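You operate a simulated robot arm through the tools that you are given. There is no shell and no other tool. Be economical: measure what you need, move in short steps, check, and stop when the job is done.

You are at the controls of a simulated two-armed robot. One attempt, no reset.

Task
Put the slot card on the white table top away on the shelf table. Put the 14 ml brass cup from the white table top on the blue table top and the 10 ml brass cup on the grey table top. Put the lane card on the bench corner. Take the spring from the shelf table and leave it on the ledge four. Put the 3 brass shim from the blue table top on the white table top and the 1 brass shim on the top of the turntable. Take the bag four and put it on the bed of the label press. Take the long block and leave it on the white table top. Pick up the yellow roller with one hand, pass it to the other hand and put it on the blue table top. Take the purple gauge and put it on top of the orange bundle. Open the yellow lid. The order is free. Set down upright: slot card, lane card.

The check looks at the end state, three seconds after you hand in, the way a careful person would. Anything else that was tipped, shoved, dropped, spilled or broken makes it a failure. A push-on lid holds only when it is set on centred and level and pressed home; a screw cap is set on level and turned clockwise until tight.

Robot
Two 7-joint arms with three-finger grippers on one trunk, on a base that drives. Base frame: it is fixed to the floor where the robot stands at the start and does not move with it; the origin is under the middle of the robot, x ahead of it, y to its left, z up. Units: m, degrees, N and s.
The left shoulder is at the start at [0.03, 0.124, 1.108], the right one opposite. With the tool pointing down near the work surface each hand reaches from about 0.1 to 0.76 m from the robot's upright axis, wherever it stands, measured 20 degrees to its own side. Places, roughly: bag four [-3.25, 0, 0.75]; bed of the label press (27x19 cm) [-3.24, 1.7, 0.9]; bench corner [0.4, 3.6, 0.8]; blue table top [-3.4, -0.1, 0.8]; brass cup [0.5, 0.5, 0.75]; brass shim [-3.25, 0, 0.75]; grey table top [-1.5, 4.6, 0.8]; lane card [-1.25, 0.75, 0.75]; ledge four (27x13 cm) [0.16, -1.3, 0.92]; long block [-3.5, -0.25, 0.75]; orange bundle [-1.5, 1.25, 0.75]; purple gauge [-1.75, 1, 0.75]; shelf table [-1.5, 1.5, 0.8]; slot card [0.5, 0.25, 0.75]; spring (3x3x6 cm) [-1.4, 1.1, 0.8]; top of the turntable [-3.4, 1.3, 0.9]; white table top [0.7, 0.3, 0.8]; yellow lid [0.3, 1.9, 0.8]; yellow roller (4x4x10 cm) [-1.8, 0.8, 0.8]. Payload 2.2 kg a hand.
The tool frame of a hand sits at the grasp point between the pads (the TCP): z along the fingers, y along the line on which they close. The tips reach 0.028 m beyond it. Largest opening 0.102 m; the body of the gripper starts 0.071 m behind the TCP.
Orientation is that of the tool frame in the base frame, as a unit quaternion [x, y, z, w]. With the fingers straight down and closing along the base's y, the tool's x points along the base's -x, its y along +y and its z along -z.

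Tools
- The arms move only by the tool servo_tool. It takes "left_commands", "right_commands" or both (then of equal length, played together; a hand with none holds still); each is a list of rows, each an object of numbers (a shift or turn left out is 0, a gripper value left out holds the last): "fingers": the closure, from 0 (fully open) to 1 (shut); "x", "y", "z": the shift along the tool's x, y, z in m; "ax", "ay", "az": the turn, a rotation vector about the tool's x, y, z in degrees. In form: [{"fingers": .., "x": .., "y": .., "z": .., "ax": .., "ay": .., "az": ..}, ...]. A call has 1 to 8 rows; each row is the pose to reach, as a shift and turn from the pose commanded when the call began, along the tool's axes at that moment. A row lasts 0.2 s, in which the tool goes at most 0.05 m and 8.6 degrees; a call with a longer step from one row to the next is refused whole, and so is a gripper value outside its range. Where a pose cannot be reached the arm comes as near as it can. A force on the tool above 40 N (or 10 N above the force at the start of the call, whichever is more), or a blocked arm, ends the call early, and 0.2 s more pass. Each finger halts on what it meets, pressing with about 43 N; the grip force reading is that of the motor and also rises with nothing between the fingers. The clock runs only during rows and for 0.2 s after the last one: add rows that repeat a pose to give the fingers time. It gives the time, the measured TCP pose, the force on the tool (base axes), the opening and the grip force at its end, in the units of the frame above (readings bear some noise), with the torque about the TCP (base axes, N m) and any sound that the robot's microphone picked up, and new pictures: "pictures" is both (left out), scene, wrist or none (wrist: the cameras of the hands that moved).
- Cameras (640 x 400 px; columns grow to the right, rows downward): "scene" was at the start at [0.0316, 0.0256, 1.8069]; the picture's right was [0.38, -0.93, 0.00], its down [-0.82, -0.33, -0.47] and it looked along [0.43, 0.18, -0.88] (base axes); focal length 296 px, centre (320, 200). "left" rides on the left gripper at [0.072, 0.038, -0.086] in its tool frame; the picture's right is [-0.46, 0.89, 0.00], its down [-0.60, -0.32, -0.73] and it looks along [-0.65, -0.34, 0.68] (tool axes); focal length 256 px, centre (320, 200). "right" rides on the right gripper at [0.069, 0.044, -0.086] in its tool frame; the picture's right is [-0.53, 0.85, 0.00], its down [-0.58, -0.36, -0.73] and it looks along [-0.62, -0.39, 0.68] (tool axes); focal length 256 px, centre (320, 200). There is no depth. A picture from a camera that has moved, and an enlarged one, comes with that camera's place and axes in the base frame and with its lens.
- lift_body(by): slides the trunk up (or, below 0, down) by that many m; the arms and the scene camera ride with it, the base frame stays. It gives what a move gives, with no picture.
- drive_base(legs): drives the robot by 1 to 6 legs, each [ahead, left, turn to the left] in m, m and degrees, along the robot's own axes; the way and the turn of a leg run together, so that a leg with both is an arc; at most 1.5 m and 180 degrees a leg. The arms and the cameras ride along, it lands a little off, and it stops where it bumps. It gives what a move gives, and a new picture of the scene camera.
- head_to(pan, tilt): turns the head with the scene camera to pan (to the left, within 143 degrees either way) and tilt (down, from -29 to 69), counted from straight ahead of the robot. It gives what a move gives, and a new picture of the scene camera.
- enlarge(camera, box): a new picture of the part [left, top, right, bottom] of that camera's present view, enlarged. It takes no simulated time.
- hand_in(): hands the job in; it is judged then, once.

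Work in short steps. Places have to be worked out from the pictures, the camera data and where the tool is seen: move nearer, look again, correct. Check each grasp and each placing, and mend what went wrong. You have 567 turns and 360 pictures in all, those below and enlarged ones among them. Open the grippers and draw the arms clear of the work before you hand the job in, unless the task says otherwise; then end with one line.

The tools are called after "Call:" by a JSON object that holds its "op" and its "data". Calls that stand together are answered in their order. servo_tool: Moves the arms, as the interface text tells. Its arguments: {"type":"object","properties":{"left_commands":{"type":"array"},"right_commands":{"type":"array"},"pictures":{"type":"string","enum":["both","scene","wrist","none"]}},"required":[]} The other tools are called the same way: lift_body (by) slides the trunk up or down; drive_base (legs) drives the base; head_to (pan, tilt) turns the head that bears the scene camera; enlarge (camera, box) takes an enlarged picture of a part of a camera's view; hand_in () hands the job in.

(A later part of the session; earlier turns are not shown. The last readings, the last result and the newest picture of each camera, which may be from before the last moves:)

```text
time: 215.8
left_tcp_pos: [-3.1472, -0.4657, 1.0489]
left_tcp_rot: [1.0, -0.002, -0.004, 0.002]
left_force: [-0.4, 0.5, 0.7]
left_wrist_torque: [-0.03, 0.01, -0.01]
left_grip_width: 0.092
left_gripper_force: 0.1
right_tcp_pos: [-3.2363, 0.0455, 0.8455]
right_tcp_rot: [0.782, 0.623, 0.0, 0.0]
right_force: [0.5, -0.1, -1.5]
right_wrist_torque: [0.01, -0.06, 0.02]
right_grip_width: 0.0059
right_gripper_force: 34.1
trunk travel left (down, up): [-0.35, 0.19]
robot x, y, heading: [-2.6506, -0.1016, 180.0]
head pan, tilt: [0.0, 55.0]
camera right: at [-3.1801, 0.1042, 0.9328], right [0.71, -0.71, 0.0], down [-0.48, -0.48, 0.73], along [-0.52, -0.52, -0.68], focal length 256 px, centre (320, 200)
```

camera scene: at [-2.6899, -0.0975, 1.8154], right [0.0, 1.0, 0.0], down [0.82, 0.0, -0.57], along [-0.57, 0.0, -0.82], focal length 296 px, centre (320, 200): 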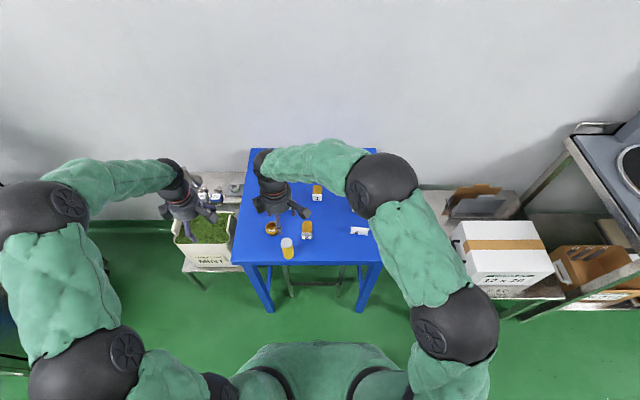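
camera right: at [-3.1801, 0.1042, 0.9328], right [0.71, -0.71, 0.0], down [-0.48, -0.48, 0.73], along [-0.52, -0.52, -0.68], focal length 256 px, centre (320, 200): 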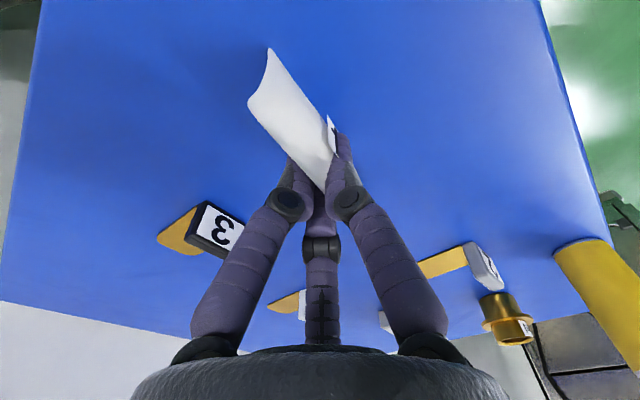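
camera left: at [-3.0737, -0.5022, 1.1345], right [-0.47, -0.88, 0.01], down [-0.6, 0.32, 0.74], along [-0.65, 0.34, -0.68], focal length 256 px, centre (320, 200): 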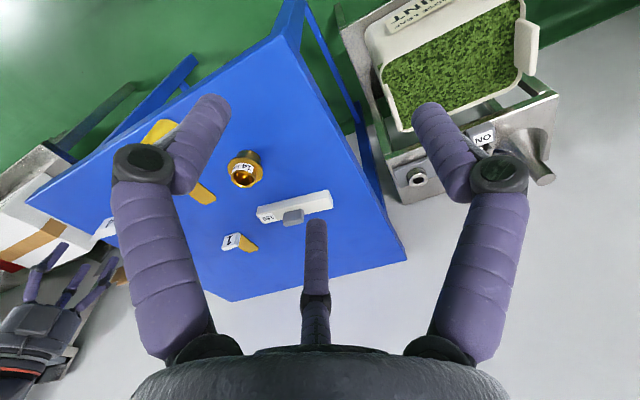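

Lift a little and check that the bag comes along.

Call:
{"op": "servo_tool", "data": {"right_commands": [{"z": -0.02}, {"z": -0.05}, {"z": -0.09}, {"z": -0.13}, {"z": -0.17}], "pictures": "wrist"}}

```text
time: 217.0
left_tcp_pos: [-3.1457, -0.4659, 1.0493]
left_tcp_rot: [1.0, 0.0, -0.005, 0.002]
left_force: [0.7, -0.6, 0.7]
left_wrist_torque: [-0.02, 0.02, 0.05]
left_grip_width: 0.0918
left_gripper_force: 0.0
right_tcp_pos: [-3.2371, 0.0474, 1.0171]
right_tcp_rot: [0.781, 0.624, 0.0, 0.0]
right_force: [0.6, -0.2, -0.8]
right_wrist_torque: [0.0, 0.03, 0.02]
right_grip_width: 0.0062
right_gripper_force: 32.3
trunk travel left (down, up): [-0.35, 0.19]
robot x, y, heading: [-2.6497, -0.0978, 179.5]
head pan, tilt: [0.0, 55.0]
camera right: at [-3.1788, 0.1054, 1.1047], right [0.71, -0.71, 0.0], down [-0.48, -0.48, 0.73], along [-0.52, -0.52, -0.68], focal length 256 px, centre (320, 200)
```

right: 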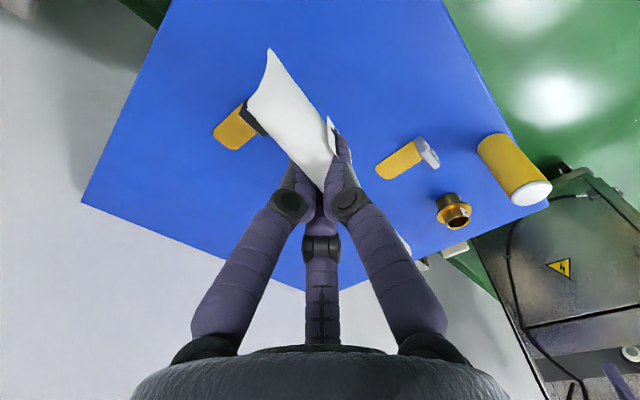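

The bag is held. Shim 1 is at about (−3.41, −0.11), near the reach limit, so I drive 6 cm closer and bring the left hand over it.

Call:
{"op": "drive_base", "data": {"legs": [[0.06, 0, 0]]}}

Call:
{"op": "servo_tool", "data": {"left_commands": [{"x": -0.024, "y": -0.04, "fingers": 0.3}, {"x": -0.048, "y": -0.08}, {"x": -0.072, "y": -0.12}, {"x": -0.096, "y": -0.16}, {"x": -0.12, "y": -0.2}, {"x": -0.144, "y": -0.24}, {"x": -0.168, "y": -0.28}, {"x": -0.18, "y": -0.32}], "pictures": "none"}}

```text
time: 217.9
left_tcp_pos: [-3.2073, -0.464, 1.0464]
left_tcp_rot: [1.0, 0.0, -0.003, 0.002]
left_force: [-0.8, -0.9, 0.2]
left_wrist_torque: [-0.01, -0.03, 0.02]
left_grip_width: 0.0918
left_gripper_force: 0.1
right_tcp_pos: [-3.2979, 0.0495, 1.0153]
right_tcp_rot: [0.782, 0.623, 0.002, 0.001]
right_force: [-0.1, 0.9, -1.1]
right_wrist_torque: [0.01, -0.04, 0.04]
right_grip_width: 0.0059
right_gripper_force: 32.5
trunk travel left (down, up): [-0.35, 0.19]
robot x, y, heading: [-2.7089, -0.1008, 179.9]
head pan, tilt: [0.0, 55.0]
camera scene: at [-2.7531, -0.0975, 1.8153], right [0.0, 1.0, 0.0], down [0.82, 0.0, -0.57], along [-0.57, 0.0, -0.82], focal length 296 px, centre (320, 200)
```

scene: 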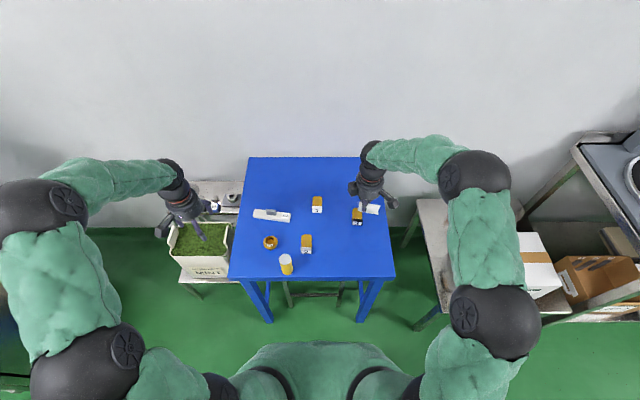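

```text
time: 219.7
left_tcp_pos: [-3.3856, -0.1431, 1.0514]
left_tcp_rot: [1.0, -0.002, -0.003, 0.002]
left_force: [0.0, 0.8, -0.6]
left_wrist_torque: [-0.01, 0.03, 0.02]
left_grip_width: 0.0717
left_gripper_force: 0.1
right_tcp_pos: [-3.2961, 0.0497, 1.0163]
right_tcp_rot: [0.782, 0.623, 0.001, 0.0]
right_force: [0.3, 0.4, -0.5]
right_wrist_torque: [-0.05, -0.02, 0.0]
right_grip_width: 0.0059
right_gripper_force: 32.7
trunk travel left (down, up): [-0.35, 0.19]
robot x, y, heading: [-2.7097, -0.1001, 179.9]
head pan, tilt: [0.0, 55.0]
```

Call:
{"op": "servo_tool", "data": {"left_commands": [{"x": -0.015, "y": -0.02, "z": 0.02}, {"x": -0.024, "y": -0.033, "z": 0.06}, {"x": -0.024, "y": -0.033, "z": 0.1}, {"x": -0.024, "y": -0.033, "z": 0.13}], "pictures": "wrist"}}

```text
time: 220.7
left_tcp_pos: [-3.4125, -0.1131, 0.9191]
left_tcp_rot: [1.0, -0.001, -0.006, 0.002]
left_force: [0.2, -0.1, 0.6]
left_wrist_torque: [0.02, -0.05, 0.02]
left_grip_width: 0.0713
left_gripper_force: 0.0
right_tcp_pos: [-3.2968, 0.0486, 1.0162]
right_tcp_rot: [0.782, 0.623, 0.0, 0.002]
right_force: [0.2, 0.2, -0.2]
right_wrist_torque: [-0.03, -0.01, 0.02]
right_grip_width: 0.0059
right_gripper_force: 32.4
trunk travel left (down, up): [-0.35, 0.19]
robot x, y, heading: [-2.7082, -0.1035, 179.9]
head pan, tilt: [0.0, 55.0]
camera left: at [-3.34, -0.149, 1.0048], right [-0.47, -0.88, 0.01], down [-0.6, 0.32, 0.74], along [-0.65, 0.34, -0.68], focal length 256 px, centre (320, 200)
```

left: 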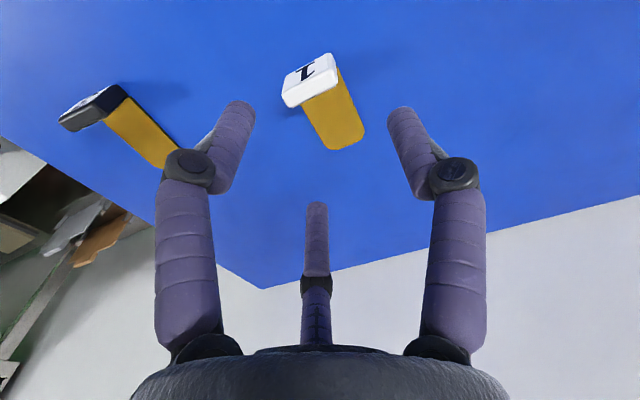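

Shim 1's block is at (−3.405, −0.109), plate extending to −3.47. Descend to low grip height and close.

Call:
{"op": "servo_tool", "data": {"left_commands": [{"x": -0.003, "y": -0.005, "z": 0.04}, {"x": -0.003, "y": -0.005, "z": 0.075}, {"x": -0.003, "y": -0.005, "z": 0.085}, {"x": -0.003, "y": -0.005, "z": 0.085, "fingers": 0.5}, {"x": -0.003, "y": -0.005, "z": 0.085, "fingers": 0.65}, {"x": -0.003, "y": -0.005, "z": 0.085, "fingers": 0.8}, {"x": -0.003, "y": -0.005, "z": 0.085, "fingers": 0.8}], "pictures": "wrist"}}

```text
time: 222.3
left_tcp_pos: [-3.4134, -0.1063, 0.8323]
left_tcp_rot: [1.0, -0.002, -0.004, 0.002]
left_force: [0.0, -0.1, -0.8]
left_wrist_torque: [-0.01, 0.0, 0.01]
left_grip_width: 0.0204
left_gripper_force: 0.1
right_tcp_pos: [-3.2959, 0.0493, 1.0163]
right_tcp_rot: [0.782, 0.624, 0.001, 0.0]
right_force: [-0.3, 0.7, 0.7]
right_wrist_torque: [0.0, 0.02, 0.0]
right_grip_width: 0.006
right_gripper_force: 31.9
trunk travel left (down, up): [-0.35, 0.19]
robot x, y, heading: [-2.7085, -0.1001, 180.0]
head pan, tilt: [0.0, 55.0]
camera left: at [-3.3409, -0.1426, 0.92], right [-0.47, -0.88, 0.01], down [-0.6, 0.32, 0.74], along [-0.65, 0.34, -0.68], focal length 256 px, centre (320, 200)
```

left: 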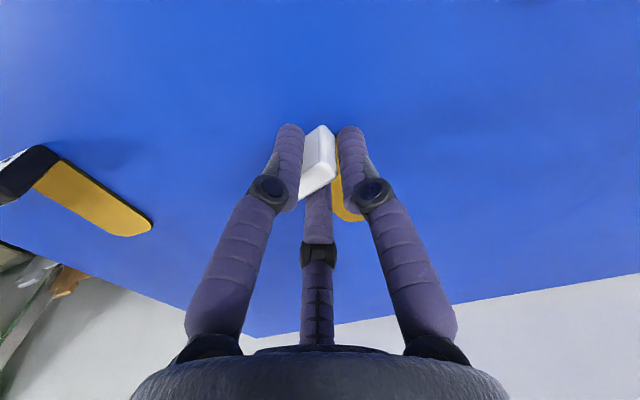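

The fingers closed above the shim without contact; it is lower than I assumed. Open, lower 1.2 cm and close again.

Call:
{"op": "servo_tool", "data": {"left_commands": [{"fingers": 0.45}, {"fingers": 0.35}, {"fingers": 0.35, "z": 0.004}, {"fingers": 0.35, "z": 0.008}, {"fingers": 0.35, "z": 0.01}], "pictures": "wrist"}}

```text
time: 223.5
left_tcp_pos: [-3.415, -0.1072, 0.8255]
left_tcp_rot: [1.0, -0.001, -0.006, 0.001]
left_force: [0.5, -0.6, 6.5]
left_wrist_torque: [0.15, 0.2, -0.03]
left_grip_width: 0.0677
left_gripper_force: 0.8
right_tcp_pos: [-3.296, 0.0486, 1.0158]
right_tcp_rot: [0.782, 0.624, 0.001, 0.0]
right_force: [1.0, -0.9, -0.1]
right_wrist_torque: [0.01, 0.03, -0.01]
right_grip_width: 0.0058
right_gripper_force: 32.0
trunk travel left (down, up): [-0.35, 0.19]
robot x, y, heading: [-2.7115, -0.0999, 180.0]
head pan, tilt: [0.0, 55.0]
camera left: at [-3.3417, -0.1439, 0.9116], right [-0.47, -0.88, 0.01], down [-0.59, 0.32, 0.74], along [-0.66, 0.34, -0.68], focal length 256 px, centre (320, 200)
```

left: 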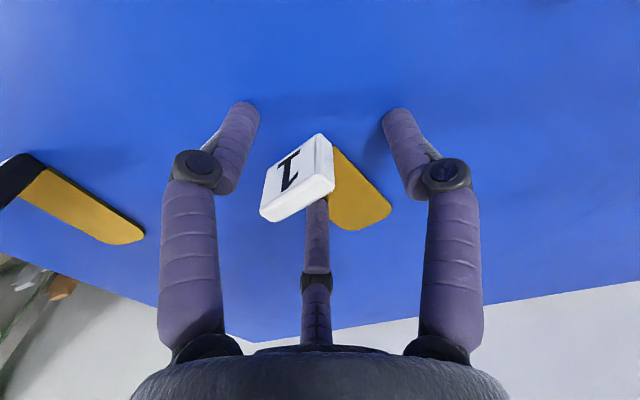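

The white block is actually a standing tag (top ≈ 0.84) in front of the brass plate, and my fingers were just behind it. Raise and shift 1.2 cm toward me, then close on the tag.

Call:
{"op": "servo_tool", "data": {"left_commands": [{"z": -0.012}, {"z": -0.012, "x": 0.007}, {"z": -0.012, "x": 0.013}, {"z": -0.012, "x": 0.013, "fingers": 0.5}, {"z": -0.012, "x": 0.013, "fingers": 0.65}, {"z": -0.012, "x": 0.013, "fingers": 0.8}, {"z": -0.012, "x": 0.013, "fingers": 0.8}], "pictures": "wrist"}}

```text
time: 225.1
left_tcp_pos: [-3.4116, -0.1047, 0.8331]
left_tcp_rot: [1.0, -0.001, -0.005, 0.002]
left_force: [0.3, 0.0, -0.5]
left_wrist_torque: [-0.02, 0.05, 0.01]
left_grip_width: 0.0204
left_gripper_force: 0.1
left hand out of reach, approached as far as the arm can: row 2, 3, 4
right_tcp_pos: [-3.298, 0.0483, 1.0159]
right_tcp_rot: [0.782, 0.623, 0.002, 0.001]
right_force: [-0.3, 0.5, 0.6]
right_wrist_torque: [0.05, -0.03, -0.01]
right_grip_width: 0.0062
right_gripper_force: 32.4
trunk travel left (down, up): [-0.35, 0.19]
robot x, y, heading: [-2.7107, -0.0976, 180.0]
head pan, tilt: [0.0, 55.0]
camera left: at [-3.3385, -0.1409, 0.9199], right [-0.47, -0.88, 0.01], down [-0.6, 0.32, 0.73], along [-0.65, 0.34, -0.68], focal length 256 px, centre (320, 200)
```

left: 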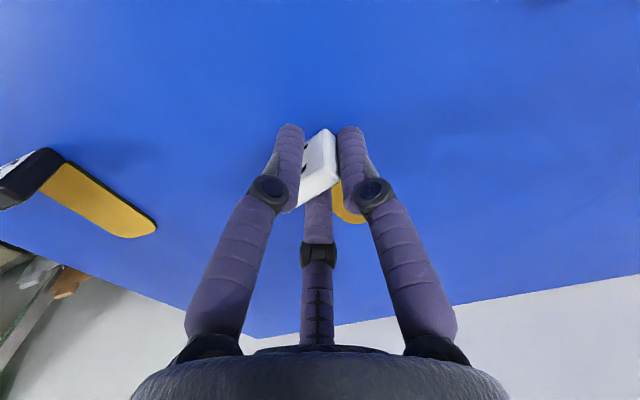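

Readings suggest the shim got nudged/rotated. Open, rise, and look again carefully.

Call:
{"op": "servo_tool", "data": {"left_commands": [{"fingers": 0.5}, {"fingers": 0.3}, {"z": -0.04}, {"z": -0.08}, {"z": -0.1, "x": 0.03}, {"z": -0.1, "x": 0.06}], "pictures": "wrist"}}

Call:
{"op": "enlarge", "data": {"camera": "scene", "box": [270, 170, 390, 260]}}

```text
time: 226.5
left_tcp_pos: [-3.3403, -0.1086, 0.9376]
left_tcp_rot: [1.0, 0.0, -0.005, 0.002]
left_force: [0.9, -0.1, -0.3]
left_wrist_torque: [0.02, -0.01, 0.03]
left_grip_width: 0.0715
left_gripper_force: 0.0
right_tcp_pos: [-3.2969, 0.0486, 1.0162]
right_tcp_rot: [0.782, 0.623, 0.0, 0.001]
right_force: [0.0, -0.8, 0.8]
right_wrist_torque: [0.03, -0.01, -0.01]
right_grip_width: 0.0061
right_gripper_force: 32.0
trunk travel left (down, up): [-0.35, 0.19]
robot x, y, heading: [-2.7102, -0.0985, 180.0]
head pan, tilt: [0.0, 55.0]
camera left: at [-3.2677, -0.1454, 1.0242], right [-0.47, -0.88, 0.01], down [-0.6, 0.32, 0.74], along [-0.65, 0.34, -0.68], focal length 256 px, centre (320, 200)
```

left: 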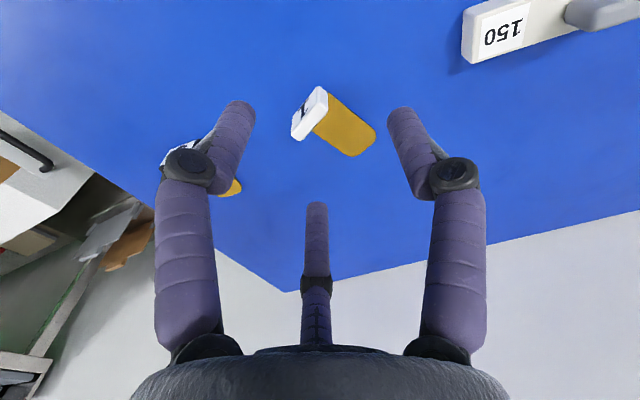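

```text
4.44 times, centred on (330, 215) of scene
camera zoom: at [-2.75, -0.0977, 1.8153], right [0.0, 1.0, 0.0], down [0.82, 0.0, -0.57], along [-0.57, 0.0, -0.82], focal length 1317 px, centre (276, 133)
```

zoom: 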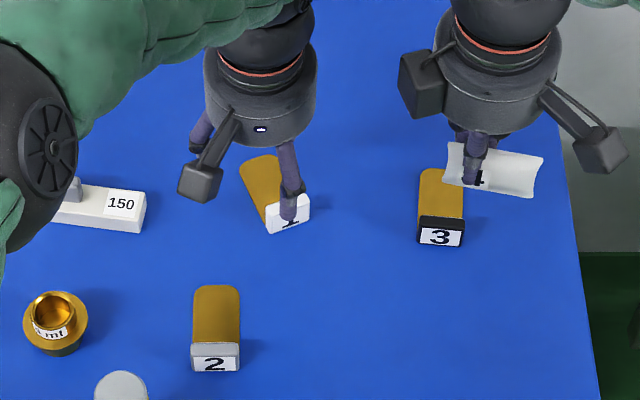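

Shim 1 got dragged ~5 cm and rotated ~25°. It's still fine on the table. I'll grip its tag by the thickness instead: yaw the left hand +65° and position over the tag at (−3.361, −0.087).

Call:
{"op": "servo_tool", "data": {"left_commands": [{"az": 8.1, "x": -0.01, "y": -0.01}, {"az": 16.2, "x": -0.02, "y": -0.02}, {"az": 24.3, "x": -0.02, "y": -0.02}, {"az": 32.4, "x": -0.02, "y": -0.02}, {"az": 40.5, "x": -0.02, "y": -0.02}, {"az": 48.6, "x": -0.02, "y": -0.02}, {"az": 56.7, "x": -0.02, "y": -0.02}, {"az": 65, "x": -0.02, "y": -0.02}], "pictures": "wrist"}}

```text
time: 228.3
left_tcp_pos: [-3.3604, -0.086, 0.9351]
left_tcp_rot: [0.842, -0.539, -0.003, 0.004]
left_force: [-0.6, 0.0, -0.1]
left_wrist_torque: [0.03, 0.0, -0.03]
left_grip_width: 0.0714
left_gripper_force: 0.1
right_tcp_pos: [-3.2969, 0.0496, 1.0156]
right_tcp_rot: [0.782, 0.623, 0.001, 0.0]
right_force: [0.6, -0.3, -1.2]
right_wrist_torque: [-0.02, 0.01, 0.01]
right_grip_width: 0.006
right_gripper_force: 32.3
trunk travel left (down, up): [-0.35, 0.19]
robot x, y, heading: [-2.7113, -0.097, 180.3]
head pan, tilt: [0.0, 55.0]
camera left: at [-3.3641, -0.167, 1.0227], right [-1.0, 0.05, 0.01], down [0.04, 0.68, 0.73], along [0.03, 0.73, -0.68], focal length 256 px, centre (320, 200)
```

left: 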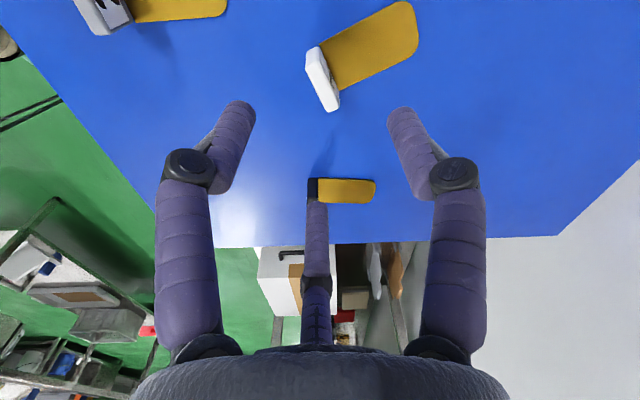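

The tag lies well between the fingers. Descend to 0.838 and close.

Call:
{"op": "servo_tool", "data": {"left_commands": [{"y": -0.002, "z": 0.045}, {"y": -0.002, "z": 0.085}, {"y": -0.002, "z": 0.096}, {"y": -0.002, "z": 0.096}], "pictures": "wrist"}}

```text
time: 229.3
left_tcp_pos: [-3.3581, -0.086, 0.8386]
left_tcp_rot: [0.843, -0.538, -0.003, 0.004]
left_force: [-0.3, 0.4, 0.3]
left_wrist_torque: [0.0, 0.0, 0.01]
left_grip_width: 0.0714
left_gripper_force: 0.1
right_tcp_pos: [-3.2969, 0.0493, 1.0159]
right_tcp_rot: [0.782, 0.623, 0.001, 0.001]
right_force: [-0.4, 0.2, 0.7]
right_wrist_torque: [-0.01, 0.03, 0.02]
right_grip_width: 0.0061
right_gripper_force: 31.7
trunk travel left (down, up): [-0.35, 0.19]
robot x, y, heading: [-2.7107, -0.1002, 179.9]
head pan, tilt: [0.0, 55.0]
camera left: at [-3.3625, -0.1654, 0.9261], right [-1.0, 0.05, 0.01], down [0.04, 0.68, 0.73], along [0.03, 0.73, -0.68], focal length 256 px, centre (320, 200)
```

left: 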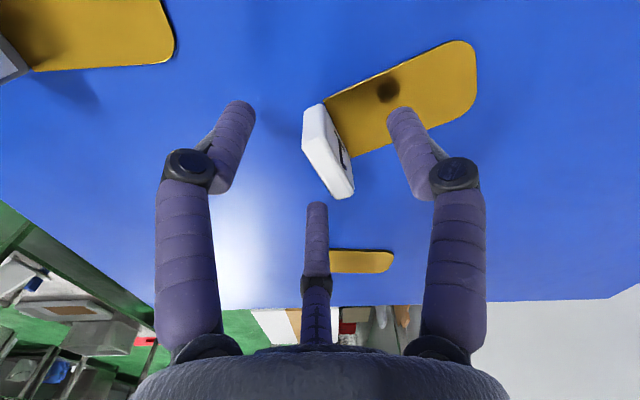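

Call:
{"op": "servo_tool", "data": {"left_commands": [{"fingers": 0.5}, {"fingers": 0.7}, {"fingers": 0.85}, {"fingers": 1}, {"fingers": 1}, {"fingers": 1}], "pictures": "wrist"}}

```text
time: 230.7
left_tcp_pos: [-3.3586, -0.085, 0.8391]
left_tcp_rot: [0.843, -0.538, -0.002, 0.003]
left_force: [1.0, 0.1, -0.8]
left_wrist_torque: [-0.01, 0.03, -0.04]
left_grip_width: 0.018
left_gripper_force: 42.7
right_tcp_pos: [-3.2969, 0.0496, 1.0155]
right_tcp_rot: [0.782, 0.624, 0.001, 0.001]
right_force: [0.0, -0.1, -0.1]
right_wrist_torque: [0.06, -0.01, 0.05]
right_grip_width: 0.0061
right_gripper_force: 32.2
trunk travel left (down, up): [-0.35, 0.19]
robot x, y, heading: [-2.7123, -0.1006, 180.0]
head pan, tilt: [0.0, 55.0]
camera left: at [-3.3624, -0.1653, 0.9263], right [-1.0, 0.05, 0.01], down [0.04, 0.68, 0.73], along [0.03, 0.73, -0.68], focal length 256 px, centre (320, 200)
```

left: 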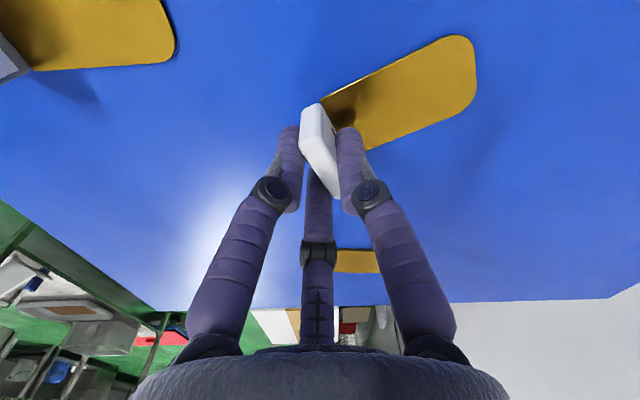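

Tag gripped at 18 mm. Lift to carry height.

Call:
{"op": "servo_tool", "data": {"left_commands": [{"z": -0.03}, {"z": -0.07}, {"z": -0.11}, {"z": -0.15}, {"z": -0.19}], "pictures": "both"}}

```text
time: 231.9
left_tcp_pos: [-3.3585, -0.0872, 1.0265]
left_tcp_rot: [0.843, -0.538, -0.002, 0.003]
left_force: [-0.1, -0.3, 0.3]
left_wrist_torque: [-0.01, 0.03, 0.02]
left_grip_width: 0.0179
left_gripper_force: 43.7
right_tcp_pos: [-3.2974, 0.0486, 1.0151]
right_tcp_rot: [0.782, 0.623, 0.0, 0.0]
right_force: [-0.9, 0.0, 0.7]
right_wrist_torque: [0.0, 0.0, -0.02]
right_grip_width: 0.0062
right_gripper_force: 32.6
trunk travel left (down, up): [-0.35, 0.19]
robot x, y, heading: [-2.7091, -0.0963, 179.7]
head pan, tilt: [0.0, 55.0]
camera scene: at [-2.7495, -0.0974, 1.8154], right [0.0, 1.0, 0.0], down [0.82, 0.0, -0.57], along [-0.57, 0.0, -0.82], focal length 296 px, centre (320, 200)
camera left: at [-3.3621, -0.1675, 1.1137], right [-1.0, 0.05, 0.01], down [0.04, 0.68, 0.73], along [0.03, 0.73, -0.69], focal length 256 px, centre (320, 200)
```

scene: 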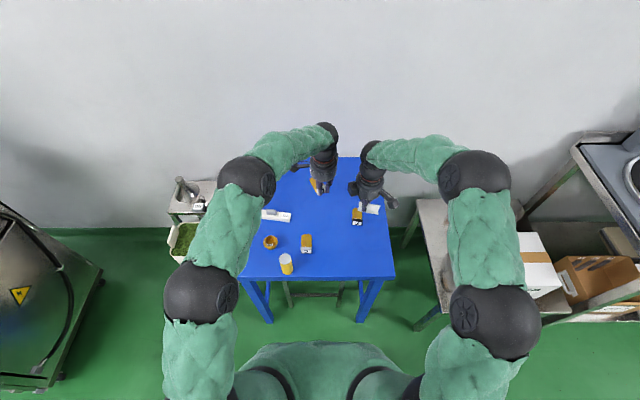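
left: 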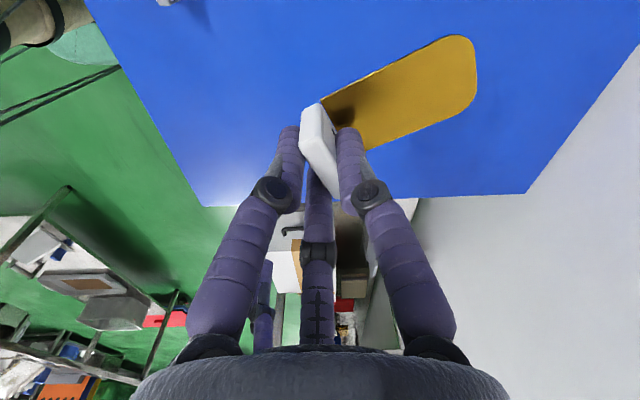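

Both secured. Back away and drive to the press/turntable bench.

Call:
{"op": "drive_base", "data": {"legs": [[-0.35, 0, 0], [0, -1.5, 0]]}}

Call:
{"op": "head_to", "data": {"pan": 0, "tilt": 45}}

```text
time: 241.3
left_tcp_pos: [-2.9477, 1.4698, 1.0264]
left_tcp_rot: [0.823, -0.568, -0.003, 0.005]
left_force: [0.9, 0.6, -1.3]
left_wrist_torque: [0.0, 0.07, 0.02]
left_grip_width: 0.0179
left_gripper_force: 43.4
right_tcp_pos: [-2.8742, 1.6018, 1.0163]
right_tcp_rot: [0.805, 0.594, 0.001, 0.0]
right_force: [0.1, 0.2, 0.1]
right_wrist_torque: [-0.04, -0.02, -0.02]
right_grip_width: 0.0059
right_gripper_force: 32.2
trunk travel left (down, up): [-0.35, 0.19]
robot x, y, heading: [-2.2993, 1.4115, 175.8]
head pan, tilt: [0.0, 55.0]
camera scene: at [-2.3404, 1.4154, 1.8154], right [0.08, 1.0, 0.0], down [0.82, -0.06, -0.57], along [-0.57, 0.04, -0.82], focal length 296 px, centre (320, 200)
```

scene: 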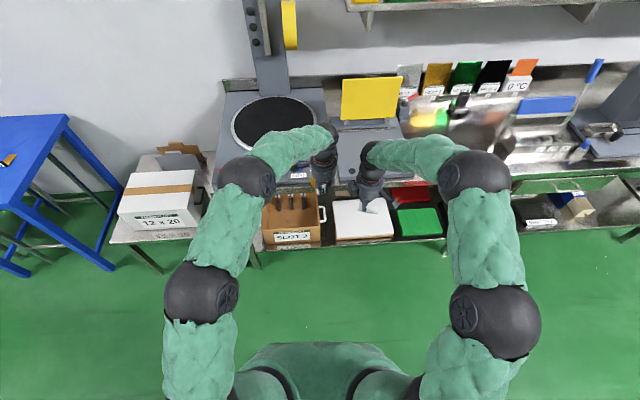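

```text
time: 242.0
left_tcp_pos: [-2.9481, 1.4687, 1.0273]
left_tcp_rot: [0.822, -0.569, -0.003, 0.003]
left_force: [-0.4, -0.3, 0.3]
left_wrist_torque: [0.0, 0.03, -0.02]
left_grip_width: 0.0181
left_gripper_force: 42.7
right_tcp_pos: [-2.8735, 1.6012, 1.0161]
right_tcp_rot: [0.804, 0.594, 0.0, 0.001]
right_force: [-0.2, 0.4, -0.5]
right_wrist_torque: [-0.03, -0.04, 0.01]
right_grip_width: 0.006
right_gripper_force: 32.8
trunk travel left (down, up): [-0.35, 0.19]
robot x, y, heading: [-2.3002, 1.4117, 175.6]
head pan, tilt: [0.0, 45.0]
camera scene: at [-2.3496, 1.4156, 1.8288], right [0.08, 1.0, 0.0], down [0.71, -0.05, -0.71], along [-0.7, 0.05, -0.71], focal length 296 px, centre (320, 200)
```

scene: 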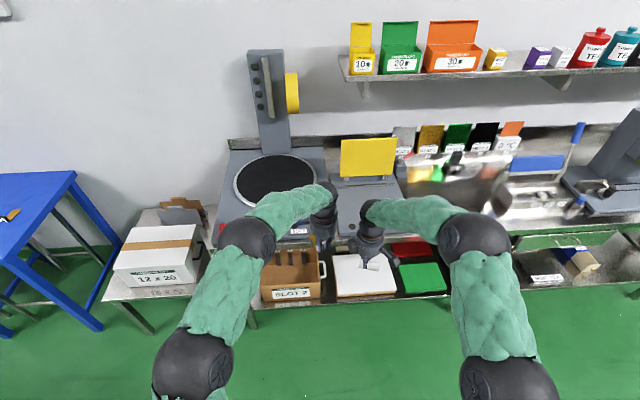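

Call:
{"op": "enlarge", "data": {"camera": "scene", "box": [200, 110, 420, 260]}}

```text
2.67 times, centred on (310, 185) of scene
camera zoom: at [-2.3496, 1.4156, 1.8288], right [0.08, 1.0, 0.0], down [0.71, -0.05, -0.71], along [-0.7, 0.05, -0.71], focal length 790 px, centre (347, 240)
```

zoom: 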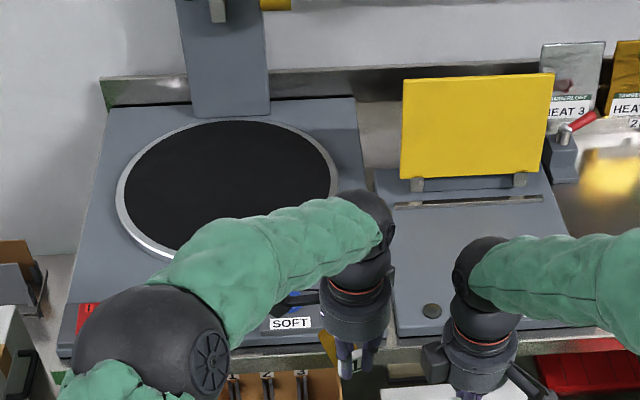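

Turntable disc centre ≈ (−3.385, 1.283), radius 0.18; the press bed is the grey surface in front of the raised yellow plate. Drive in and square up.

Call:
{"op": "drive_base", "data": {"legs": [[0, 0, 4.3], [0.36, -0.08, 0]]}}

Call:
{"op": "enlarge", "data": {"camera": "right", "box": [0, 0, 640, 400]}}

```text
time: 244.9
left_tcp_pos: [-3.3301, 1.5039, 1.0262]
left_tcp_rot: [0.842, -0.539, -0.003, 0.004]
left_force: [0.4, 0.2, 0.2]
left_wrist_torque: [0.01, -0.02, -0.01]
left_grip_width: 0.0179
left_gripper_force: 42.7
right_tcp_pos: [-3.2653, 1.6389, 1.0165]
right_tcp_rot: [0.783, 0.623, 0.0, 0.0]
right_force: [-0.3, -1.0, 0.0]
right_wrist_torque: [-0.01, -0.02, 0.04]
right_grip_width: 0.0057
right_gripper_force: 32.2
trunk travel left (down, up): [-0.35, 0.19]
robot x, y, heading: [-2.6814, 1.4914, 179.9]
head pan, tilt: [0.0, 45.0]
camera scene: at [-2.7294, 1.4931, 1.8288], right [0.0, 1.0, 0.0], down [0.71, 0.0, -0.71], along [-0.71, 0.0, -0.71], focal length 296 px, centre (320, 200)
```

scene: 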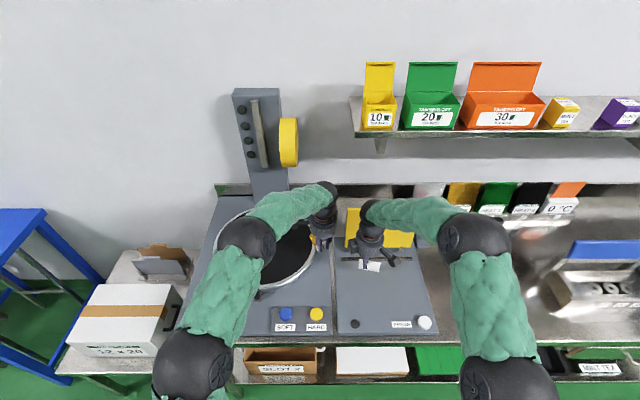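

```text
1.00 times, centred on (320, 200) of right (not enlarged: the box is as wide or as high as the picture)
camera zoom: at [-3.2081, 1.6971, 1.1036], right [0.7, -0.71, 0.0], down [-0.49, -0.48, 0.73], along [-0.52, -0.51, -0.68], focal length 256 px, centre (320, 200)
```

zoom: 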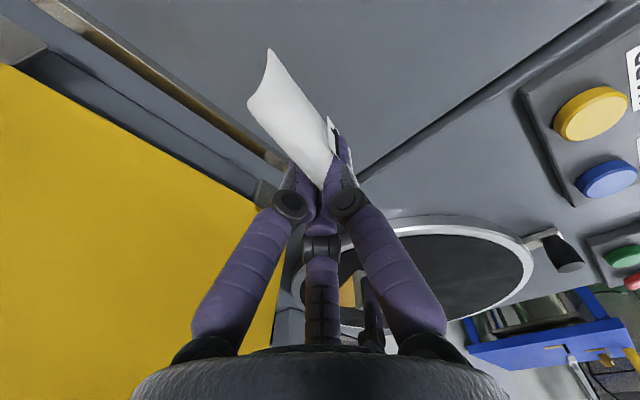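

Place bag four: move the right hand to (−3.24, 1.67) so the bag's centre sits on the bed, then lower by feel.

Call:
{"op": "servo_tool", "data": {"right_commands": [{"x": 0.018, "y": 0.009}, {"x": 0.036, "y": 0.018}, {"x": 0.036, "y": 0.018, "z": 0.025}, {"x": 0.036, "y": 0.018, "z": 0.045}, {"x": 0.036, "y": 0.018, "z": 0.045}], "pictures": "both"}}

Call:
{"op": "enlarge", "data": {"camera": "scene", "box": [310, 190, 450, 340]}}

```text
time: 246.1
left_tcp_pos: [-3.3278, 1.5024, 1.0261]
left_tcp_rot: [0.843, -0.538, -0.003, 0.003]
left_force: [0.2, 0.1, -0.4]
left_wrist_torque: [0.02, -0.01, 0.0]
left_grip_width: 0.0176
left_gripper_force: 42.6
right_tcp_pos: [-3.2382, 1.6715, 0.9698]
right_tcp_rot: [0.782, 0.623, 0.001, 0.0]
right_force: [0.1, -0.8, -0.2]
right_wrist_torque: [0.0, 0.01, 0.02]
right_grip_width: 0.0059
right_gripper_force: 31.7
trunk travel left (down, up): [-0.35, 0.19]
robot x, y, heading: [-2.676, 1.491, 179.8]
head pan, tilt: [0.0, 45.0]
camera scene: at [-2.7282, 1.4927, 1.8288], right [0.0, 1.0, 0.0], down [0.71, 0.0, -0.71], along [-0.71, 0.0, -0.71], focal length 296 px, centre (320, 200)
camera right: at [-3.1809, 1.7275, 1.0585], right [0.7, -0.71, 0.0], down [-0.49, -0.48, 0.73], along [-0.52, -0.51, -0.68], focal length 256 px, centre (320, 200)
```

scene: 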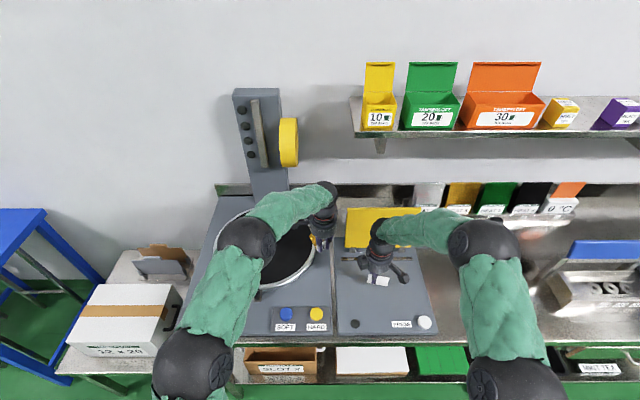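
right: 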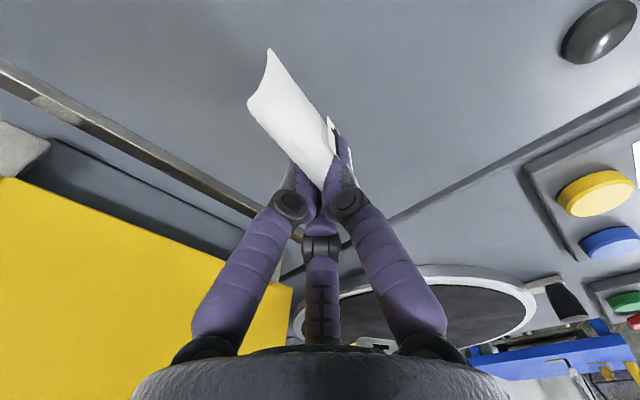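

```text
2.67 times, centred on (380, 265) of scene
camera zoom: at [-2.7282, 1.4927, 1.8288], right [0.0, 1.0, 0.0], down [0.71, 0.0, -0.71], along [-0.71, 0.0, -0.71], focal length 790 px, centre (160, 27)
```

zoom: 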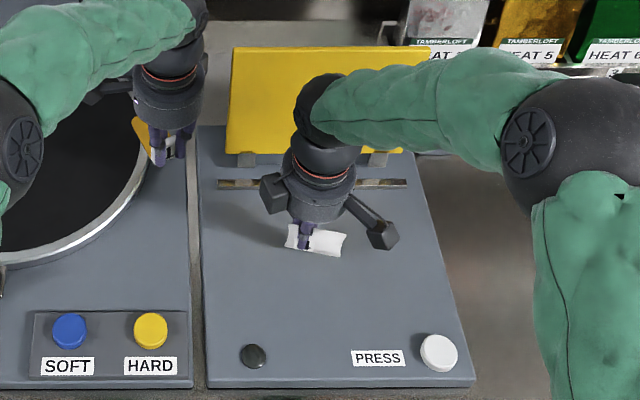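

Bag hovers over the bed's middle. Lower by feel.

Call:
{"op": "servo_tool", "data": {"right_commands": [{"z": 0.004}, {"z": 0.008}, {"z": 0.012}, {"z": 0.012}], "pictures": "none"}}

Call:
{"op": "servo_tool", "data": {"right_commands": [{"z": 0.003}, {"z": 0.006}, {"z": 0.009}, {"z": 0.009}], "pictures": "none"}}

Call:
{"op": "servo_tool", "data": {"right_commands": [{"z": 0.003}, {"z": 0.006}, {"z": 0.006}], "pictures": "wrist"}}

```text
time: 247.1
left_tcp_pos: [-3.3284, 1.5041, 1.0274]
left_tcp_rot: [0.842, -0.539, -0.002, 0.003]
left_force: [0.4, -0.6, 0.1]
left_wrist_torque: [0.01, -0.02, -0.02]
left_grip_width: 0.0177
left_gripper_force: 43.6
right_tcp_pos: [-3.2387, 1.6701, 0.9594]
right_tcp_rot: [0.782, 0.623, 0.0, 0.0]
right_force: [-0.3, 0.9, 0.0]
right_wrist_torque: [0.0, 0.0, 0.02]
right_grip_width: 0.0061
right_gripper_force: 32.1
trunk travel left (down, up): [-0.35, 0.19]
robot x, y, heading: [-2.676, 1.4916, 179.8]
head pan, tilt: [0.0, 45.0]
```

```text
time: 248.1
left_tcp_pos: [-3.3282, 1.5031, 1.0275]
left_tcp_rot: [0.843, -0.538, -0.002, 0.004]
left_force: [-0.2, -0.5, -0.8]
left_wrist_torque: [-0.04, 0.01, 0.02]
left_grip_width: 0.0182
left_gripper_force: 42.4
right_tcp_pos: [-3.239, 1.6724, 0.9501]
right_tcp_rot: [0.783, 0.622, 0.0, 0.001]
right_force: [-0.1, 0.6, 0.2]
right_wrist_torque: [0.03, 0.01, -0.01]
right_grip_width: 0.006
right_gripper_force: 32.6
trunk travel left (down, up): [-0.35, 0.19]
robot x, y, heading: [-2.6784, 1.4907, 179.7]
head pan, tilt: [0.0, 45.0]
```

```text
time: 248.9
left_tcp_pos: [-3.3288, 1.5032, 1.0263]
left_tcp_rot: [0.842, -0.539, -0.003, 0.004]
left_force: [-0.5, 0.5, -0.2]
left_wrist_torque: [0.02, -0.01, 0.0]
left_grip_width: 0.0179
left_gripper_force: 42.8
right_tcp_pos: [-3.241, 1.6709, 0.9474]
right_tcp_rot: [0.783, 0.622, -0.001, -0.001]
right_force: [0.4, -0.7, 10.7]
right_wrist_torque: [-0.17, -0.03, 0.0]
right_grip_width: 0.0062
right_gripper_force: 32.3
trunk travel left (down, up): [-0.35, 0.19]
robot x, y, heading: [-2.6807, 1.4903, 179.8]
head pan, tilt: [0.0, 45.0]
camera right: at [-3.1827, 1.7283, 1.0344], right [0.7, -0.71, 0.0], down [-0.48, -0.48, 0.73], along [-0.52, -0.51, -0.68], focal length 256 px, centre (320, 200)
```

right: 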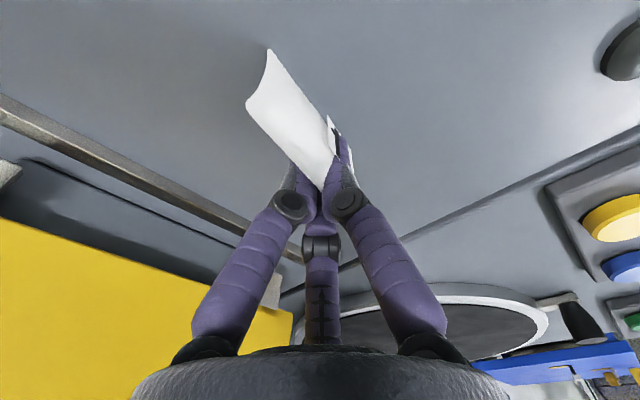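

Contact (11 N): bed at z ≈ 0.893. Release and rise.

Call:
{"op": "servo_tool", "data": {"right_commands": [{"fingers": 0.9}, {"fingers": 0.75}, {"fingers": 0.6}, {"fingers": 0.5}, {"z": -0.03}, {"z": -0.07}, {"z": -0.11}, {"z": -0.13}], "pictures": "wrist"}}

```text
time: 250.7
left_tcp_pos: [-3.3284, 1.5031, 1.0265]
left_tcp_rot: [0.843, -0.538, -0.004, 0.004]
left_force: [-0.6, -0.2, 0.4]
left_wrist_torque: [0.0, -0.02, 0.02]
left_grip_width: 0.0181
left_gripper_force: 42.8
right_tcp_pos: [-3.2364, 1.6685, 1.0737]
right_tcp_rot: [0.782, 0.623, 0.001, 0.0]
right_force: [0.0, -1.0, -0.1]
right_wrist_torque: [0.04, -0.01, -0.04]
right_grip_width: 0.0508
right_gripper_force: 0.0
trunk travel left (down, up): [-0.35, 0.19]
robot x, y, heading: [-2.6789, 1.494, 179.6]
head pan, tilt: [0.0, 45.0]
camera right: at [-3.1801, 1.7263, 1.1612], right [0.7, -0.71, 0.0], down [-0.49, -0.48, 0.73], along [-0.52, -0.51, -0.68], focal length 256 px, centre (320, 200)
```

right: 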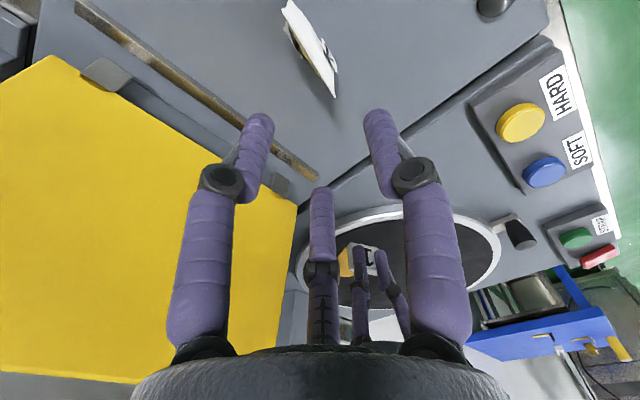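

The bag stands on the bed. Now move the left hand with shim 1 over the turntable at (−3.34, 1.31).

Call:
{"op": "servo_tool", "data": {"left_commands": [{"x": 0.034, "y": 0.018}, {"x": 0.068, "y": 0.036}, {"x": 0.102, "y": 0.054}, {"x": 0.136, "y": 0.072}, {"x": 0.17, "y": 0.092}], "pictures": "both"}}

```text
time: 251.9
left_tcp_pos: [-3.3422, 1.309, 1.0263]
left_tcp_rot: [0.843, -0.538, -0.002, 0.003]
left_force: [0.5, -0.4, -0.5]
left_wrist_torque: [0.04, -0.01, -0.01]
left_grip_width: 0.0178
left_gripper_force: 43.4
right_tcp_pos: [-3.2381, 1.6686, 1.0735]
right_tcp_rot: [0.783, 0.622, 0.001, -0.001]
right_force: [-0.1, 0.1, -0.7]
right_wrist_torque: [0.03, -0.03, 0.0]
right_grip_width: 0.0512
right_gripper_force: 0.2
trunk travel left (down, up): [-0.35, 0.19]
robot x, y, heading: [-2.6784, 1.4921, 180.0]
head pan, tilt: [0.0, 45.0]
camera scene: at [-2.7283, 1.4911, 1.8288], right [0.0, 1.0, 0.0], down [0.71, 0.0, -0.71], along [-0.71, 0.0, -0.71], focal length 296 px, centre (320, 200)
camera left: at [-3.3456, 1.2289, 1.1132], right [-1.0, 0.05, 0.01], down [0.04, 0.68, 0.73], along [0.03, 0.73, -0.68], focal length 256 px, centre (320, 200)
```

scene: 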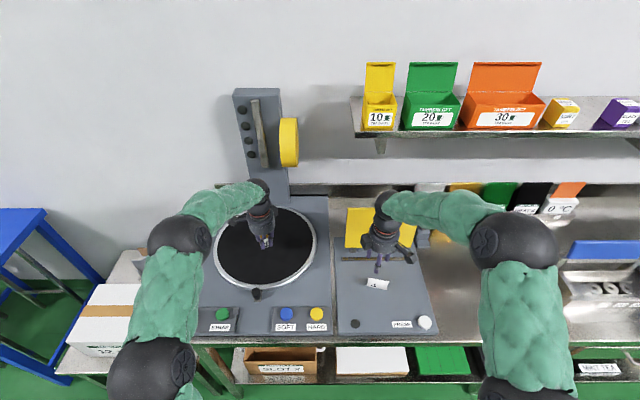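
left: 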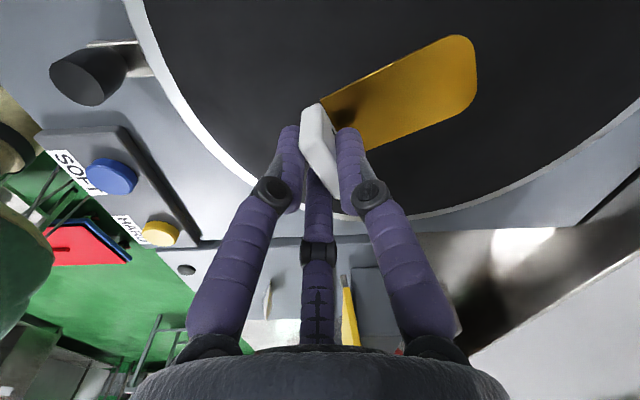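

Over the disc. Lower by feel.

Call:
{"op": "servo_tool", "data": {"left_commands": [{"z": 0.015}, {"z": 0.03}, {"z": 0.04}, {"z": 0.04}], "pictures": "none"}}

Call:
{"op": "servo_tool", "data": {"left_commands": [{"z": 0.004}, {"z": 0.008}, {"z": 0.012}, {"z": 0.012}], "pictures": "none"}}

Call:
{"op": "servo_tool", "data": {"left_commands": [{"z": 0.003}, {"z": 0.006}, {"z": 0.009}, {"z": 0.009}], "pictures": "none"}}

```text
time: 252.9
left_tcp_pos: [-3.3422, 1.3104, 0.9877]
left_tcp_rot: [0.843, -0.539, -0.003, 0.003]
left_force: [0.1, 0.5, 0.3]
left_wrist_torque: [0.02, 0.01, 0.0]
left_grip_width: 0.0178
left_gripper_force: 42.9
right_tcp_pos: [-3.2365, 1.6691, 1.0738]
right_tcp_rot: [0.782, 0.623, 0.001, 0.0]
right_force: [0.2, 0.6, 0.6]
right_wrist_torque: [-0.01, 0.0, 0.0]
right_grip_width: 0.0506
right_gripper_force: 0.0
trunk travel left (down, up): [-0.35, 0.19]
robot x, y, heading: [-2.6835, 1.49, 179.7]
head pan, tilt: [0.0, 45.0]
```

```text
time: 253.9
left_tcp_pos: [-3.3418, 1.3104, 0.9755]
left_tcp_rot: [0.842, -0.539, -0.003, 0.004]
left_force: [0.0, -0.1, -0.3]
left_wrist_torque: [-0.01, -0.02, 0.0]
left_grip_width: 0.018
left_gripper_force: 42.5
right_tcp_pos: [-3.2383, 1.6696, 1.0727]
right_tcp_rot: [0.782, 0.623, 0.001, 0.002]
right_force: [-0.7, 0.1, 0.2]
right_wrist_torque: [0.0, -0.02, 0.02]
right_grip_width: 0.051
right_gripper_force: 0.0
trunk travel left (down, up): [-0.35, 0.19]
robot x, y, heading: [-2.6788, 1.4891, 179.8]
head pan, tilt: [0.0, 45.0]
```

```text
time: 254.9
left_tcp_pos: [-3.3416, 1.3103, 0.9647]
left_tcp_rot: [0.843, -0.538, -0.004, 0.003]
left_force: [0.1, -1.0, -1.1]
left_wrist_torque: [0.02, 0.01, 0.02]
left_grip_width: 0.018
left_gripper_force: 42.7
right_tcp_pos: [-3.2373, 1.6697, 1.0734]
right_tcp_rot: [0.783, 0.623, 0.001, 0.001]
right_force: [0.7, -0.2, -0.3]
right_wrist_torque: [0.02, -0.02, -0.01]
right_grip_width: 0.0506
right_gripper_force: 0.0
trunk travel left (down, up): [-0.35, 0.19]
robot x, y, heading: [-2.6775, 1.4902, 179.9]
head pan, tilt: [0.0, 45.0]
```

Call:
{"op": "servo_tool", "data": {"left_commands": [{"z": 0.003}, {"z": 0.006}, {"z": 0.009}, {"z": 0.009}], "pictures": "wrist"}}

Call:
{"op": "servo_tool", "data": {"left_commands": [{"z": 0.003}, {"z": 0.006}, {"z": 0.006}], "pictures": "none"}}

```text
time: 255.9
left_tcp_pos: [-3.3415, 1.3105, 0.9599]
left_tcp_rot: [0.843, -0.537, -0.004, 0.005]
left_force: [3.3, 0.6, 10.5]
left_wrist_torque: [-0.05, -0.1, 0.06]
left_grip_width: 0.018
left_gripper_force: 43.2
right_tcp_pos: [-3.2373, 1.6698, 1.0735]
right_tcp_rot: [0.783, 0.622, 0.0, 0.0]
right_force: [0.0, 0.3, -0.5]
right_wrist_torque: [0.0, 0.02, -0.01]
right_grip_width: 0.0509
right_gripper_force: 0.0
trunk travel left (down, up): [-0.35, 0.19]
robot x, y, heading: [-2.6783, 1.488, 179.8]
head pan, tilt: [0.0, 45.0]
camera left: at [-3.3443, 1.2302, 1.0466], right [-1.0, 0.05, 0.01], down [0.04, 0.68, 0.73], along [0.03, 0.73, -0.69], focal length 256 px, centre (320, 200)
```

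left: 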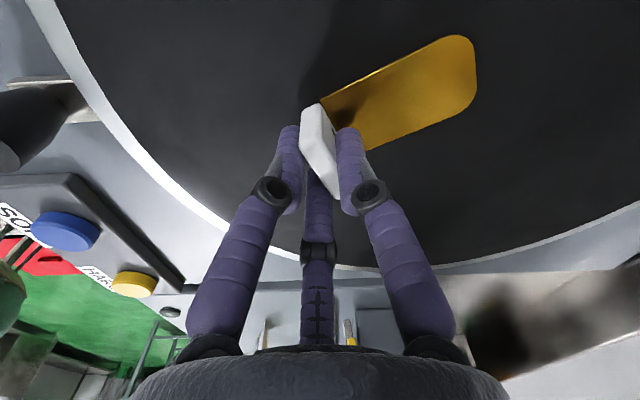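

```text
time: 256.6
left_tcp_pos: [-3.342, 1.3095, 0.9594]
left_tcp_rot: [0.843, -0.537, -0.006, 0.006]
left_force: [15.0, 1.8, 21.0]
left_wrist_torque: [-0.05, -0.58, 0.05]
left_grip_width: 0.0182
left_gripper_force: 43.2
right_tcp_pos: [-3.2363, 1.6702, 1.0729]
right_tcp_rot: [0.782, 0.623, 0.0, 0.0]
right_force: [-0.3, 0.0, 0.4]
right_wrist_torque: [0.01, -0.02, -0.03]
right_grip_width: 0.0507
right_gripper_force: 0.1
trunk travel left (down, up): [-0.35, 0.19]
robot x, y, heading: [-2.6789, 1.4934, 179.7]
head pan, tilt: [0.0, 45.0]
stopped in row 3 (left hand): the force on the tool passed its limit at 41 N (the readings are from after the stop); the commanded pose is now the measured one
```

Contact on the disc. Release and rise.

Call:
{"op": "servo_tool", "data": {"left_commands": [{"fingers": 0.75, "z": -0.002}, {"fingers": 0.6, "z": -0.002}, {"fingers": 0.4, "z": -0.002}, {"fingers": 0.35, "z": -0.02}, {"z": -0.06}, {"z": -0.1}, {"z": -0.12}], "pictures": "both"}}

```text
time: 258.2
left_tcp_pos: [-3.3408, 1.3081, 1.0752]
left_tcp_rot: [0.843, -0.538, -0.006, 0.006]
left_force: [1.1, 0.0, -0.8]
left_wrist_torque: [0.0, 0.02, -0.01]
left_grip_width: 0.0661
left_gripper_force: 0.2
right_tcp_pos: [-3.2377, 1.6694, 1.0724]
right_tcp_rot: [0.783, 0.622, 0.0, 0.001]
right_force: [0.3, -0.5, 1.2]
right_wrist_torque: [-0.01, 0.0, 0.0]
right_grip_width: 0.051
right_gripper_force: 0.0
trunk travel left (down, up): [-0.35, 0.19]
robot x, y, heading: [-2.6778, 1.4899, 179.8]
head pan, tilt: [0.0, 45.0]
camera scene: at [-2.728, 1.493, 1.8288], right [0.0, 1.0, 0.0], down [0.71, 0.0, -0.71], along [-0.71, 0.0, -0.71], focal length 296 px, centre (320, 200)
camera left: at [-3.3431, 1.2289, 1.1632], right [-1.0, 0.05, 0.02], down [0.05, 0.68, 0.73], along [0.02, 0.73, -0.69], focal length 256 px, centre (320, 200)
```

scene: 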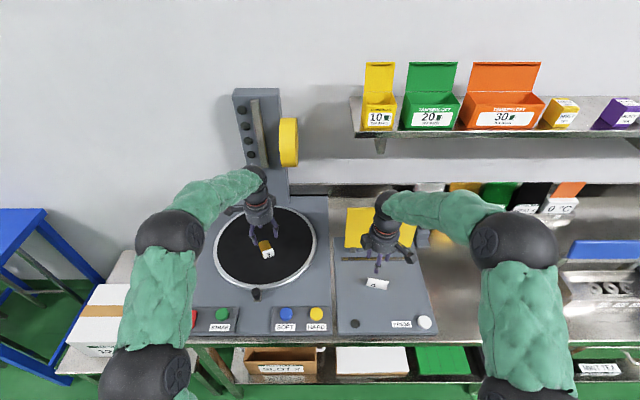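
left: 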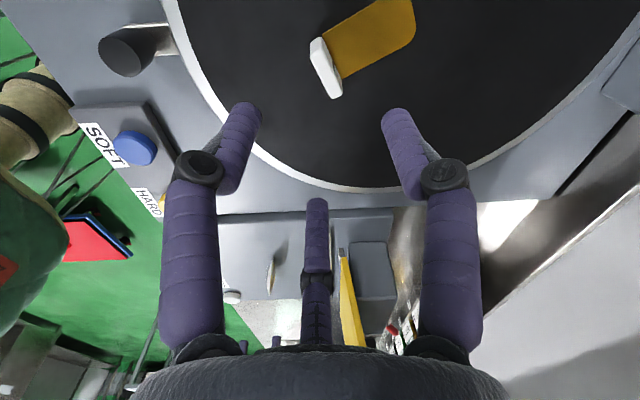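

Bag and shim 1 are delivered. Return to the blue table for shim 3 and the long block.

Call:
{"op": "drive_base", "data": {"legs": [[-0.35, 0, 0], [0, 1.5, 0], [0, 0.08, 0]]}}

```text
time: 268.2
left_tcp_pos: [-2.9987, -0.2773, 1.0743]
left_tcp_rot: [0.841, -0.541, -0.007, 0.006]
left_force: [0.0, -0.1, -0.7]
left_wrist_torque: [0.06, 0.0, 0.01]
left_grip_width: 0.0663
left_gripper_force: 0.0
right_tcp_pos: [-2.8933, 0.0824, 1.0733]
right_tcp_rot: [0.785, 0.62, 0.001, 0.0]
right_force: [-0.1, -0.7, 0.7]
right_wrist_torque: [0.0, 0.01, 0.05]
right_grip_width: 0.0511
right_gripper_force: 0.1
trunk travel left (down, up): [-0.35, 0.19]
robot x, y, heading: [-2.3364, -0.1004, 179.4]
head pan, tilt: [0.0, 45.0]
camera scene: at [-2.3858, -0.0995, 1.8288], right [0.01, 1.0, 0.0], down [0.71, -0.01, -0.71], along [-0.71, 0.01, -0.71], focal length 296 px, centre (320, 200)
```

scene: 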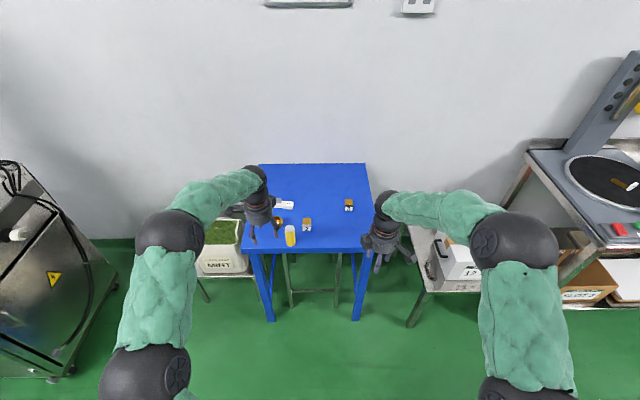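

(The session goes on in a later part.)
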